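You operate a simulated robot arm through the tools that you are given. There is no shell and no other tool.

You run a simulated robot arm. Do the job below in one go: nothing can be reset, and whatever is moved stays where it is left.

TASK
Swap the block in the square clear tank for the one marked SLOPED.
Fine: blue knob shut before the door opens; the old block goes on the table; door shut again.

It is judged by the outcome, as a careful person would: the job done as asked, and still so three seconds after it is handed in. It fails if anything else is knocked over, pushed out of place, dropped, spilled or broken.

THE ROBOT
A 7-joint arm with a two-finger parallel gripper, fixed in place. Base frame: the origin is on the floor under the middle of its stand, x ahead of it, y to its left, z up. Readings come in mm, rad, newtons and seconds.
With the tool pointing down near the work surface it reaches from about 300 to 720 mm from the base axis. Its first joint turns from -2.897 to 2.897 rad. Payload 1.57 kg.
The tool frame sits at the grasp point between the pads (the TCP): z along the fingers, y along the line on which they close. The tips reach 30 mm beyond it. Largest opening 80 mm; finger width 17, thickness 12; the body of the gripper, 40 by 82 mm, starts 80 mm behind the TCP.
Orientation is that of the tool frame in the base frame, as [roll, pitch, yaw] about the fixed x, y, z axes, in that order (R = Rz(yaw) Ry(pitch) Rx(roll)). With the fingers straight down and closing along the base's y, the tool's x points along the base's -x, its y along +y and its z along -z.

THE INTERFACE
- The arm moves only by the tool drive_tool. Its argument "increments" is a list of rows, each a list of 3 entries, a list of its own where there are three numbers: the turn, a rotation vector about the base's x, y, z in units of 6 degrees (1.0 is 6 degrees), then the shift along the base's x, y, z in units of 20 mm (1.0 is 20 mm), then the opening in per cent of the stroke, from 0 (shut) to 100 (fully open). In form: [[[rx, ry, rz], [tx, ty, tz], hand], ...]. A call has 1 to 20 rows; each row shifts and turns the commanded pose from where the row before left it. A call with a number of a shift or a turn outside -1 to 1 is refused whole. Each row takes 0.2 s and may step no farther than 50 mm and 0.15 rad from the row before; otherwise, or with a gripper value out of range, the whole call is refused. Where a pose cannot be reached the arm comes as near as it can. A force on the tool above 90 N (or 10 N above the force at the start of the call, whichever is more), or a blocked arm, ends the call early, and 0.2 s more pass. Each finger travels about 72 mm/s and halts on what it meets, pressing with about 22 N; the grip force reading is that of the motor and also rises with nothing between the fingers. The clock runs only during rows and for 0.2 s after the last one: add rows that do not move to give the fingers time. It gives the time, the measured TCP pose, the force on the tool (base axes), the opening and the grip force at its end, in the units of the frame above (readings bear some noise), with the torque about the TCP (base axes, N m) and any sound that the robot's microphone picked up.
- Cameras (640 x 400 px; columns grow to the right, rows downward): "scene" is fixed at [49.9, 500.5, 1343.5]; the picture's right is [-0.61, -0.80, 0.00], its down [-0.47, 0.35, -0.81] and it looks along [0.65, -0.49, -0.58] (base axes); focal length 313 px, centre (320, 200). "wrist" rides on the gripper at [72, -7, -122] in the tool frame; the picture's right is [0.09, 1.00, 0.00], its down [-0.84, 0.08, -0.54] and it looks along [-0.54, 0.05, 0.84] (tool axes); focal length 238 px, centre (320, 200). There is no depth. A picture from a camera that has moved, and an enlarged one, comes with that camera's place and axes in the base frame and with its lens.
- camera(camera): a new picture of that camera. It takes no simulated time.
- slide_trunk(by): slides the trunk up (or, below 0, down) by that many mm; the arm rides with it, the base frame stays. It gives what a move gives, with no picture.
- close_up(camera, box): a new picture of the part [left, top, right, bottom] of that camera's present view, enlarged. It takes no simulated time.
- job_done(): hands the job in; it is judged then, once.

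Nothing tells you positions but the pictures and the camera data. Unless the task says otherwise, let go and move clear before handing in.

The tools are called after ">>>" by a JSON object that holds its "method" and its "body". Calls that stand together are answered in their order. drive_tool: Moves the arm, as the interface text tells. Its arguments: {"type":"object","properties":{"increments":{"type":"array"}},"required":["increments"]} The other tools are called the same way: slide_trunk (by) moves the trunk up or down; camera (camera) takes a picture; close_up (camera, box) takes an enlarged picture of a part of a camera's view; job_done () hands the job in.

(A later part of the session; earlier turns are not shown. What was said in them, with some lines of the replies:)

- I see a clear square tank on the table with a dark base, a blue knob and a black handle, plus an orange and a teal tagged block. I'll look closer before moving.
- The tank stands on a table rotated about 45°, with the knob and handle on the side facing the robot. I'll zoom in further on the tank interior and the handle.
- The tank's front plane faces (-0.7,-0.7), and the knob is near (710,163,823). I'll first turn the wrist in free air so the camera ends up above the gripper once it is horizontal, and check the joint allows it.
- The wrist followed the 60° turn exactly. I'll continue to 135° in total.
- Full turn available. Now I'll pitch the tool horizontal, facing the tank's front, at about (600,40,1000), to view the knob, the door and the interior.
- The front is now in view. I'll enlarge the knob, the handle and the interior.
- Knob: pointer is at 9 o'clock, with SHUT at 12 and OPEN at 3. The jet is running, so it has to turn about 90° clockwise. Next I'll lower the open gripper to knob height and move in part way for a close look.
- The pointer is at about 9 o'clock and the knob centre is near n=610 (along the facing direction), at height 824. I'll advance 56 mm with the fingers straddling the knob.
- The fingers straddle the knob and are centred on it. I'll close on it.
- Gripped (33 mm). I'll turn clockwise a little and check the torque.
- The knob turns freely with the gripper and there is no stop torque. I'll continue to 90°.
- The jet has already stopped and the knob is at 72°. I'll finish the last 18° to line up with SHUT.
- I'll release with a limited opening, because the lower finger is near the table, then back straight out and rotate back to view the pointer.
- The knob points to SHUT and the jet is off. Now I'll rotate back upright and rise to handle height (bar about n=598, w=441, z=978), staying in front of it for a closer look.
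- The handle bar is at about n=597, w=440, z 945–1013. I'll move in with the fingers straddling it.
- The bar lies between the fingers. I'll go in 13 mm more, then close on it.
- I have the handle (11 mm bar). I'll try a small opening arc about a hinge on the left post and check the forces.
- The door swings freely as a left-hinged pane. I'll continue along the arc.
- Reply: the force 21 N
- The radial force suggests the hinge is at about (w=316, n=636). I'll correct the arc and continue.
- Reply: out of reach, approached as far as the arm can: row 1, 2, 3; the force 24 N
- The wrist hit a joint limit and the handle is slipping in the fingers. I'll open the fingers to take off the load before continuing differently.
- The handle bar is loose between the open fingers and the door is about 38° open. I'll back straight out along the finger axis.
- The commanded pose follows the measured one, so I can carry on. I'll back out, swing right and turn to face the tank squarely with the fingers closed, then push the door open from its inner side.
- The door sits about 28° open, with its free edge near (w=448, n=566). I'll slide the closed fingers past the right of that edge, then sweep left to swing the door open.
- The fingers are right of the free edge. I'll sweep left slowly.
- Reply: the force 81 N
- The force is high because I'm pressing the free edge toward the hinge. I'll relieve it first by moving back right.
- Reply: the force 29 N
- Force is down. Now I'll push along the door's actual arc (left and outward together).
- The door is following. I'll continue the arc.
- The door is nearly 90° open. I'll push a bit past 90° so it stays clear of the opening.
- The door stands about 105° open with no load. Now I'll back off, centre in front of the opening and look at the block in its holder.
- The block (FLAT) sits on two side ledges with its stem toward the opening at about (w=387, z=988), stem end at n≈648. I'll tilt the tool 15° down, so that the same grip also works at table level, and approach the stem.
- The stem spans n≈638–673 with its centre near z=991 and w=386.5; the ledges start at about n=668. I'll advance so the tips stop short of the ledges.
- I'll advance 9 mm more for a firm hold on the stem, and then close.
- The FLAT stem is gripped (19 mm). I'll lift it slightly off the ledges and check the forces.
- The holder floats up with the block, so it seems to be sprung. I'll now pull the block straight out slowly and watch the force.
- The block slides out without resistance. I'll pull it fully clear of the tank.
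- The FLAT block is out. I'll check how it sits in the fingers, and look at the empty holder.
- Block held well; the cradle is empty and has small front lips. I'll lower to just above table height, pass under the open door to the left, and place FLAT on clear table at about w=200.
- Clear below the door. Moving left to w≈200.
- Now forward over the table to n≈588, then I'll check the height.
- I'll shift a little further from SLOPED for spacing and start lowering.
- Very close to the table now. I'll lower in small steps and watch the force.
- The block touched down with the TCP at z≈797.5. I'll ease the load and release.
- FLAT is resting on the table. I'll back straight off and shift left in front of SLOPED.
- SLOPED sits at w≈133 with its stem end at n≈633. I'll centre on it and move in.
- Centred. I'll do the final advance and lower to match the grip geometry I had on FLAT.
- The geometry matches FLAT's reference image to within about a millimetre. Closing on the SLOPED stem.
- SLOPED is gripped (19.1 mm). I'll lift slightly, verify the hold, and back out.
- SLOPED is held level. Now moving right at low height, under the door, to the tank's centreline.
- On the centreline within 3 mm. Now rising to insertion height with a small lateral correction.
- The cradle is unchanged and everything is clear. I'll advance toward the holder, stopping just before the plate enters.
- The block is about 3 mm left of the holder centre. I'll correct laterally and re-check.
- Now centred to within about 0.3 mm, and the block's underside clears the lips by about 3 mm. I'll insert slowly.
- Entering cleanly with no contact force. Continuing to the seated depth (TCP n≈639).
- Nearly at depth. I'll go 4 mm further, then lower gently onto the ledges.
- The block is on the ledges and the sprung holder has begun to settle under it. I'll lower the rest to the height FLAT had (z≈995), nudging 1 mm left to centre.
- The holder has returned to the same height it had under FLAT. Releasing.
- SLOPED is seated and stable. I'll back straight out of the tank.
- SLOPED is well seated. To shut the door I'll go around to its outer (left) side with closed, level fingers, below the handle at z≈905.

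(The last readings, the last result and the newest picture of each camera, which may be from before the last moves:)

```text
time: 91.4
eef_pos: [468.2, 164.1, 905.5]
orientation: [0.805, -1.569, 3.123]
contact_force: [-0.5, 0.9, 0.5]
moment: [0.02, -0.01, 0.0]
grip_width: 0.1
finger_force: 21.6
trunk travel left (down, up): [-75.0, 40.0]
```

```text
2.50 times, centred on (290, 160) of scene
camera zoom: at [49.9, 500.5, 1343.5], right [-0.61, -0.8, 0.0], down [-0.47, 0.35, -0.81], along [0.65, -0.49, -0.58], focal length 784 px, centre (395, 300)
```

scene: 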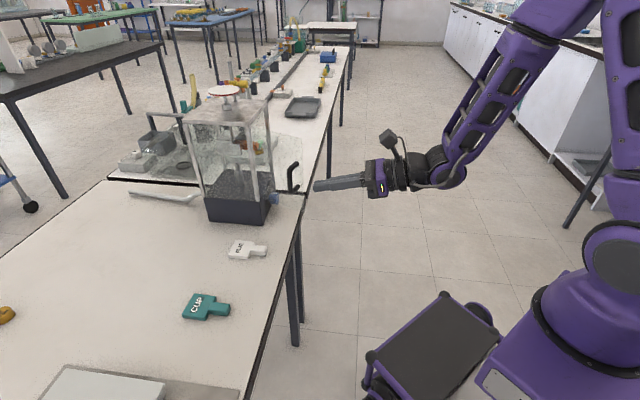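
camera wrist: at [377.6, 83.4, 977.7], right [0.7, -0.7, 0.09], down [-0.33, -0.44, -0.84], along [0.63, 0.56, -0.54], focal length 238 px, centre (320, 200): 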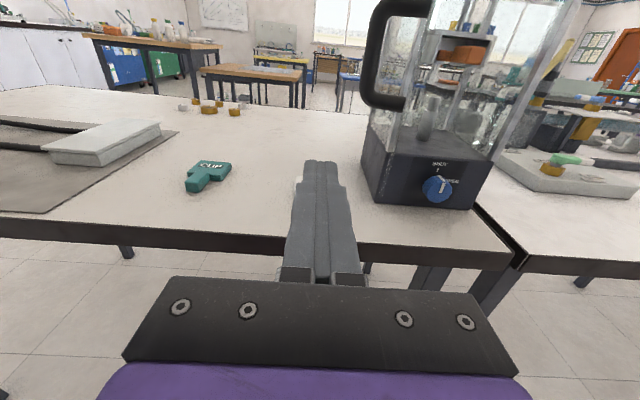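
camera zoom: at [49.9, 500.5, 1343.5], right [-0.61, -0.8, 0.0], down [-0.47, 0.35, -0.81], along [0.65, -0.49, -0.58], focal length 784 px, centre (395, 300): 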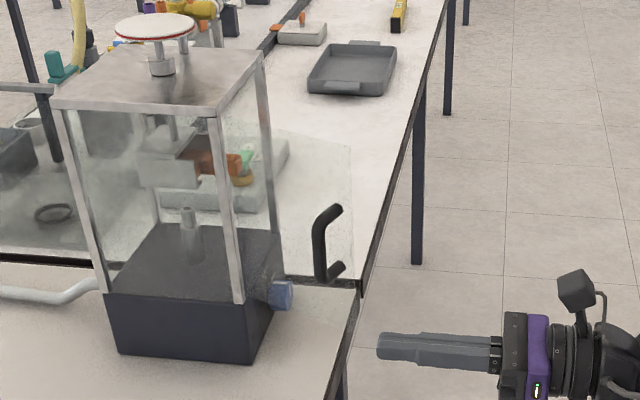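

The fingers are below the handle and left of the door. I'll move forward, then sweep right against the pane to bring it back toward 90°.

>>> {"method": "drive_tool", "body": {"increments": [[[0, 0, 0], [0.484, 0.484, 0], 0], [[0, 0, 0], [0.484, 0.484, 0], 0], [[0, 0, 0], [0.484, 0.484, 0], 0], [[0, 0, 0], [0.484, 0.484, 0], 0], [[0, 0, 0], [0.389, -0.389, 0], 0], [[0, 0, 0], [0.389, -0.389, 0], 0], [[0, 0, 0], [0.389, -0.389, 0], 0], [[0, 0, 0], [0.389, -0.389, 0], 0], [[0, 0, 0], [0.389, -0.389, 0], 0], [[0, 0, 0], [0.389, -0.389, 0], 0], [[0, 0, 0], [0, 0, 0], 0]]}}

>>> {"method": "camera", "body": {"camera": "wrist"}}

>>> {"method": "close_up", "body": {"camera": "scene", "box": [180, 80, 400, 240]}}

```text
time: 93.8
eef_pos: [554.2, 153.7, 904.7]
orientation: [2.206, -1.57, 1.724]
contact_force: [-0.5, 0.4, 0.5]
moment: [-0.03, -0.02, 0.03]
grip_width: 0.2
finger_force: 20.9
trunk travel left (down, up): [-75.0, 40.0]
```

```text
taken
camera wrist: at [463.2, 74.7, 977.3], right [0.7, -0.7, 0.09], down [-0.33, -0.44, -0.84], along [0.63, 0.56, -0.54], focal length 238 px, centre (320, 200)
```

wrist: 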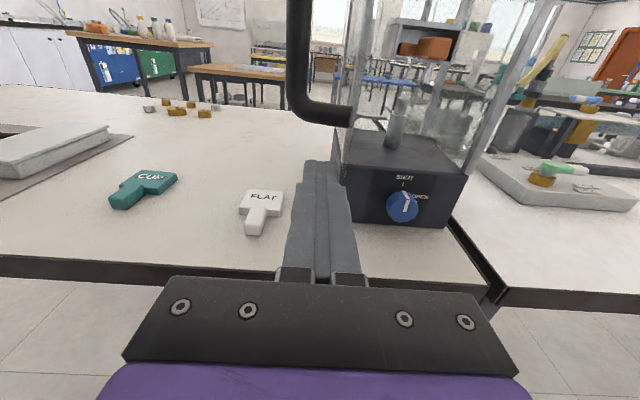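

```text
2.50 times, centred on (290, 160) of scene
camera zoom: at [49.9, 500.5, 1343.5], right [-0.61, -0.8, 0.0], down [-0.47, 0.35, -0.81], along [0.65, -0.49, -0.58], focal length 784 px, centre (395, 300)
```

zoom: 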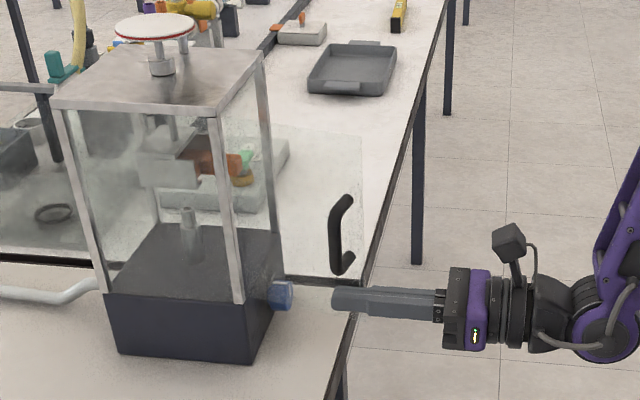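

The door is moving with the fingers. I'll continue along the closing arc.

>>> {"method": "drive_tool", "body": {"increments": [[[0, 0, 0], [0.37, -0.37, 0], 0], [[0, 0, 0], [0.37, -0.37, 0], 0], [[0, 0, 0], [0.3535, -0.297, 0], 0], [[0, 0, 0], [0.3535, -0.297, 0], 0], [[0, 0, 0], [0.401, -0.232, 0], 0], [[0, 0, 0], [0.401, -0.232, 0], 0], [[0, 0, 0], [0.433, -0.157, 0], 0], [[0, 0, 0], [0.433, -0.157, 0], 0], [[0, 0, 0], [0, 0, 0], 0]]}}

>>> {"method": "camera", "body": {"camera": "wrist"}}

>>> {"method": "close_up", "body": {"camera": "scene", "box": [180, 80, 400, 240]}}

```text
time: 95.8
eef_pos: [616.3, 115.0, 904.3]
orientation: [1.485, -1.57, 2.445]
contact_force: [0.0, -0.6, -0.1]
moment: [0.01, 0.02, 0.02]
grip_width: 0.1
finger_force: 21.2
trunk travel left (down, up): [-75.0, 40.0]
```

```text
taken
camera wrist: at [525.4, 34.0, 977.7], right [0.7, -0.7, 0.09], down [-0.33, -0.44, -0.84], along [0.63, 0.56, -0.54], focal length 238 px, centre (320, 200)
```

wrist: 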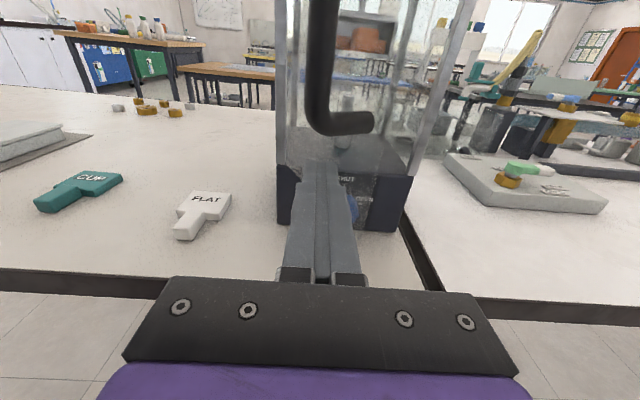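

```text
2.50 times, centred on (290, 160) of scene
camera zoom: at [49.9, 500.5, 1343.5], right [-0.61, -0.8, 0.0], down [-0.47, 0.35, -0.81], along [0.65, -0.49, -0.58], focal length 784 px, centre (395, 300)
```

zoom: 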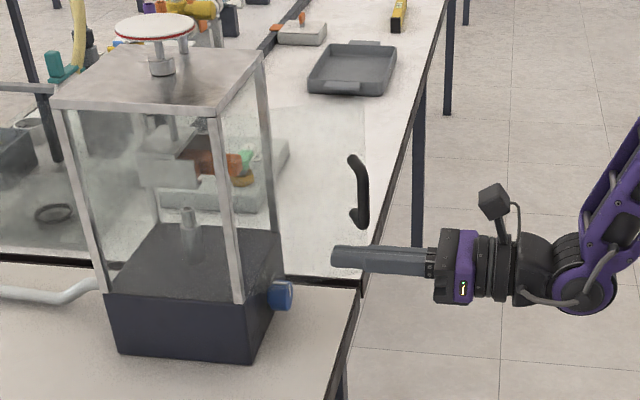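

Closing well, with the handle passing above the fingers. Continuing.

>>> {"method": "drive_tool", "body": {"increments": [[[0, 0, 0], [0.454, -0.08, 0], 0], [[0, 0, 0], [0.454, -0.08, 0], 0], [[0, 0, 0], [0.463, 0, 0], 0], [[0, 0, 0], [0.463, 0, 0], 0], [[0, 0, 0], [0.454, 0.08, 0], 0], [[0, 0, 0], [0.454, 0.08, 0], 0], [[0, 0, 0], [0.433, 0.157, 0], 0], [[0, 0, 0], [0.433, 0.157, 0], 0], [[0, 0, 0], [0, 0, 0], 0]]}}

>>> {"method": "camera", "body": {"camera": "wrist"}}

>>> {"method": "close_up", "body": {"camera": "scene", "box": [180, 80, 400, 240]}}

```text
time: 97.8
eef_pos: [687.9, 119.8, 906.0]
orientation: [-0.944, -1.57, -1.411]
contact_force: [-0.2, -0.2, -0.1]
moment: [0.01, -0.01, 0.0]
grip_width: 0.1
finger_force: 21.5
trunk travel left (down, up): [-75.0, 40.0]
```

```text
taken
camera wrist: at [596.8, 39.9, 977.3], right [0.71, -0.7, 0.09], down [-0.33, -0.44, -0.84], along [0.63, 0.56, -0.54], focal length 238 px, centre (320, 200)
```

wrist: 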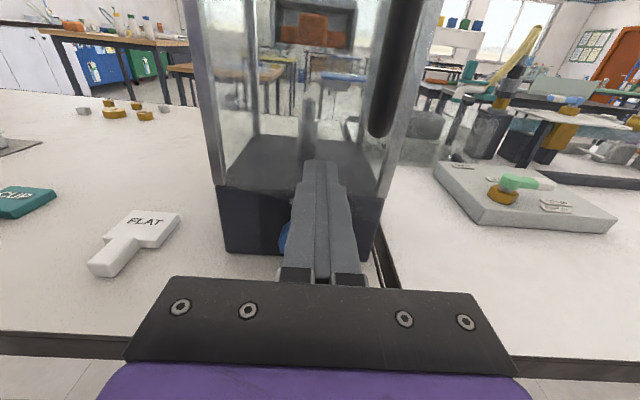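

```text
2.50 times, centred on (290, 160) of scene
camera zoom: at [49.9, 500.5, 1343.5], right [-0.61, -0.8, 0.0], down [-0.47, 0.35, -0.81], along [0.65, -0.49, -0.58], focal length 784 px, centre (395, 300)
```

zoom: 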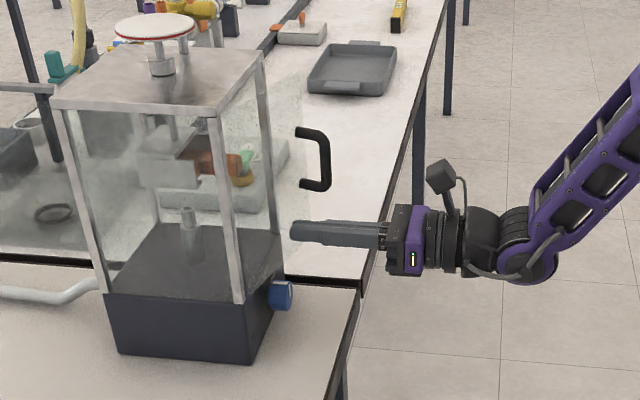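

About 20° left. Continuing gently.

>>> {"method": "drive_tool", "body": {"increments": [[[0, 0, 0], [0.27, 0.155, 0], 0], [[0, 0, 0], [0.27, 0.155, 0], 0], [[0, 0, 0], [0.265, 0.16, 0], 0], [[0, 0, 0], [0.236, 0.198, 0], 0], [[0, 0, 0], [0.18, 0.15, 0], 0], [[0, 0, 0], [0, 0, 0], 0]]}}

>>> {"method": "close_up", "body": {"camera": "scene", "box": [180, 80, 320, 200]}}

```text
time: 99.2
eef_pos: [711.4, 135.7, 904.6]
orientation: [-0.82, -1.57, -1.535]
contact_force: [-16.4, -10.1, 1.0]
moment: [0.02, -0.05, 0.19]
grip_width: 0.0
finger_force: 21.0
trunk travel left (down, up): [-75.0, 40.0]
```

```text
3.33 times, centred on (250, 140) of scene
camera zoom: at [49.9, 500.5, 1343.5], right [-0.61, -0.8, 0.0], down [-0.47, 0.35, -0.81], along [0.65, -0.49, -0.58], focal length 1045 px, centre (553, 400)
```

zoom: 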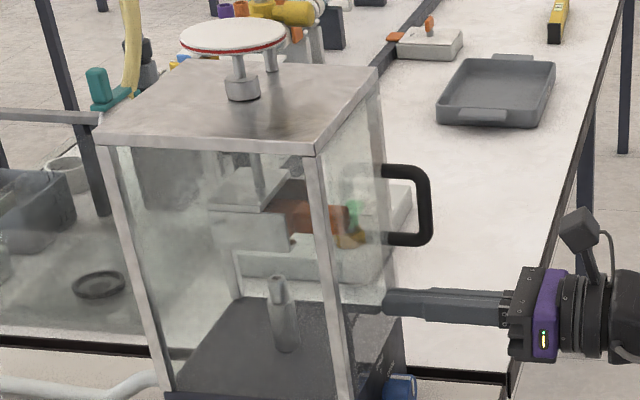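

The fingers meet firm resistance of about 19 N, as if the door is on its stop. I'll back off and compare the handle with its original closed position.

>>> {"method": "drive_tool", "body": {"increments": [[[0, 0, 0], [-0.2, -0.2, 0], 0], [[0, 0, 0], [-0.4, -0.4, 0], 0], [[0, 0, 0], [-0.5, -0.5, 0], 0], [[0, 0, 0], [0, 0, 0], 0]]}}

>>> {"method": "close_up", "body": {"camera": "scene", "box": [200, 95, 290, 155]}}

>>> {"method": "close_up", "body": {"camera": "scene", "box": [160, 70, 320, 230]}}

>>> {"method": "camera", "body": {"camera": "wrist"}}

```text
time: 100.2
eef_pos: [690.5, 114.6, 904.2]
orientation: [0.916, -1.57, 3.009]
contact_force: [1.2, -0.7, 0.3]
moment: [-0.01, 0.0, -0.01]
grip_width: 0.0
finger_force: 21.1
trunk travel left (down, up): [-75.0, 40.0]
```

```text
6.67 times, centred on (245, 125) of scene
camera zoom: at [49.9, 500.5, 1343.5], right [-0.61, -0.8, 0.0], down [-0.47, 0.35, -0.81], along [0.65, -0.49, -0.58], focal length 2090 px, centre (820, 700)
```

zoom: 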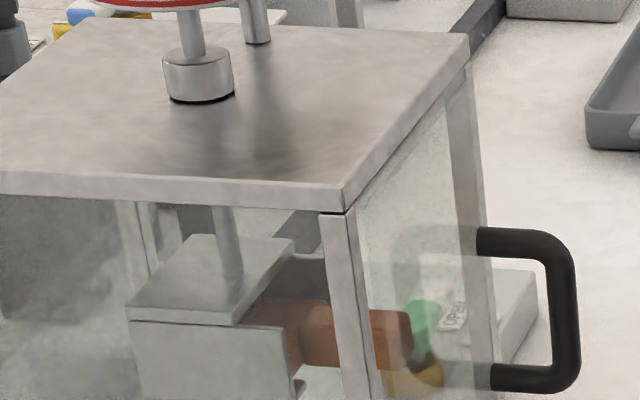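

```text
2.50 times, centred on (240, 150) of scene
camera zoom: at [49.9, 500.5, 1343.5], right [-0.61, -0.8, 0.0], down [-0.47, 0.35, -0.81], along [0.65, -0.49, -0.58], focal length 784 px, centre (520, 325)
```

zoom: 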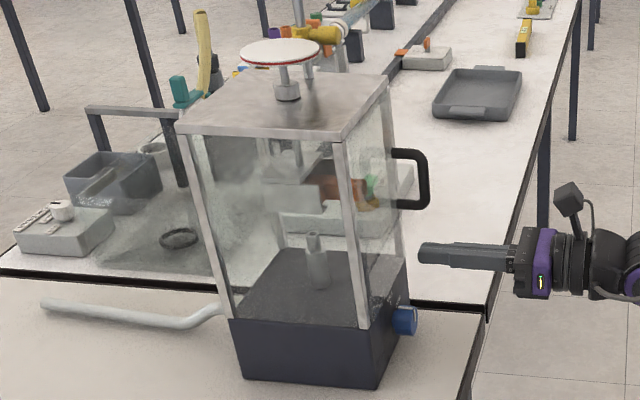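

```text
taken
camera wrist: at [599.7, 34.1, 976.7], right [0.7, -0.7, 0.09], down [-0.33, -0.44, -0.84], along [0.63, 0.56, -0.54], focal length 238 px, centre (320, 200)
```

wrist: 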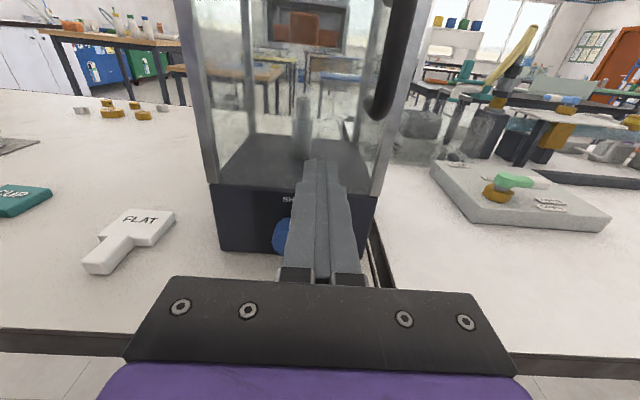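

The handle coincides exactly with its original closed position, and the holder height matches too. I'll withdraw clear for a final check.

>>> {"method": "drive_tool", "body": {"increments": [[[0, 0, 0], [-0.5, -0.5, 0], 0], [[0, 0, 0], [-0.5, -0.5, 0], 0], [[0, 0, 0], [-0.5, -0.5, 0.2], 0], [[0, 0, 0], [-0.5, -0.5, 0.5], 10], [[0, 0, 0], [-0.5, -0.5, 0.8], 20], [[0, 0, 0], [-0.5, -0.5, 0.8], 30], [[0, 0, 0], [-0.5, -0.5, 0.8], 40], [[0, 0, 0], [-0.3, -0.3, 0.8], 50], [[0, 0, 0], [0, 0, 0.5], 50], [[0, 0, 0], [0, 0, 0], 50]]}}

>>> {"method": "camera", "body": {"camera": "wrist"}}

>>> {"method": "close_up", "body": {"camera": "wrist", "box": [240, 30, 400, 250]}}

>>> {"method": "camera", "body": {"camera": "scene"}}

```text
time: 102.4
eef_pos: [614.7, 37.4, 993.8]
orientation: [-1.386, -1.57, -0.969]
contact_force: [-0.2, 0.9, 0.6]
moment: [0.01, 0.02, 0.05]
grip_width: 39.8
finger_force: 0.0
trunk travel left (down, up): [-75.0, 40.0]
```

```text
taken
camera wrist: at [525.1, -41.4, 1066.0], right [0.7, -0.7, 0.09], down [-0.33, -0.44, -0.84], along [0.63, 0.56, -0.54], focal length 238 px, centre (320, 200)
```

wrist: 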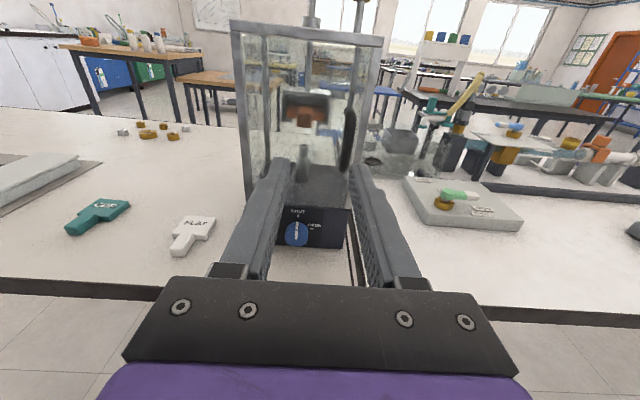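

```text
1.82 times, centred on (320, 140) of wrist
camera zoom: at [525.1, -41.4, 1066.0], right [0.7, -0.7, 0.09], down [-0.33, -0.44, -0.84], along [0.63, 0.56, -0.54], focal length 433 px, centre (320, 309)
```

zoom: 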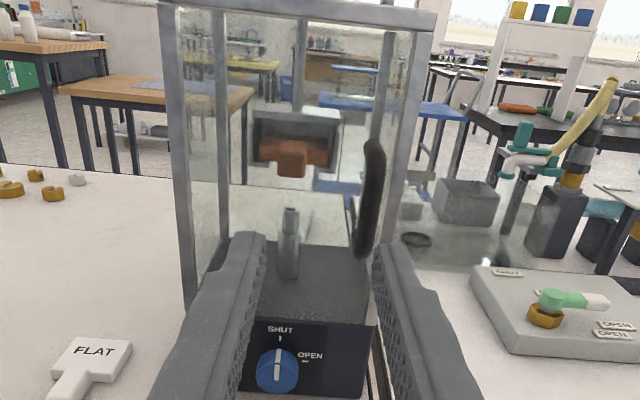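

```text
taken
```

scene: 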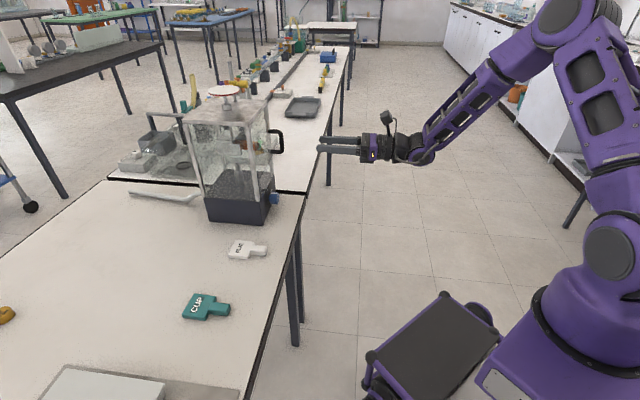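

The knob points to SHUT and the jet is off. SLOPED is seated in the holder, the door is closed, FLAT lies on the table and CUP is where it was. The arm is clear and holds nothing, so I'm handing in.

>>> {"method": "job_done", "body": {}}

```text
The job is handed in.
```

The block swap is finished and handed in. I checked it in the last pictures before handing in; I haven't been told how it was judged.

- **Knob:** I turned the blue knob to SHUT before opening the door. The jet stopped, and the knob still points to SHUT.
- **Old block:** the one in the tank was marked FLAT. It now lies on the table between CUP and the tank.
- **New block:** SLOPED sits in the tank's holder, at the same height and depth FLAT had.
- **Door:** it is shut, with the handle back in its original closed position.

While opening the door, the arm reached a joint limit and the handle slipped in the fingers. Later the fingers pressed on the door's edge with about 80 N before I backed off. The pictures show the tank did not move, and CUP and the other items are still in place.
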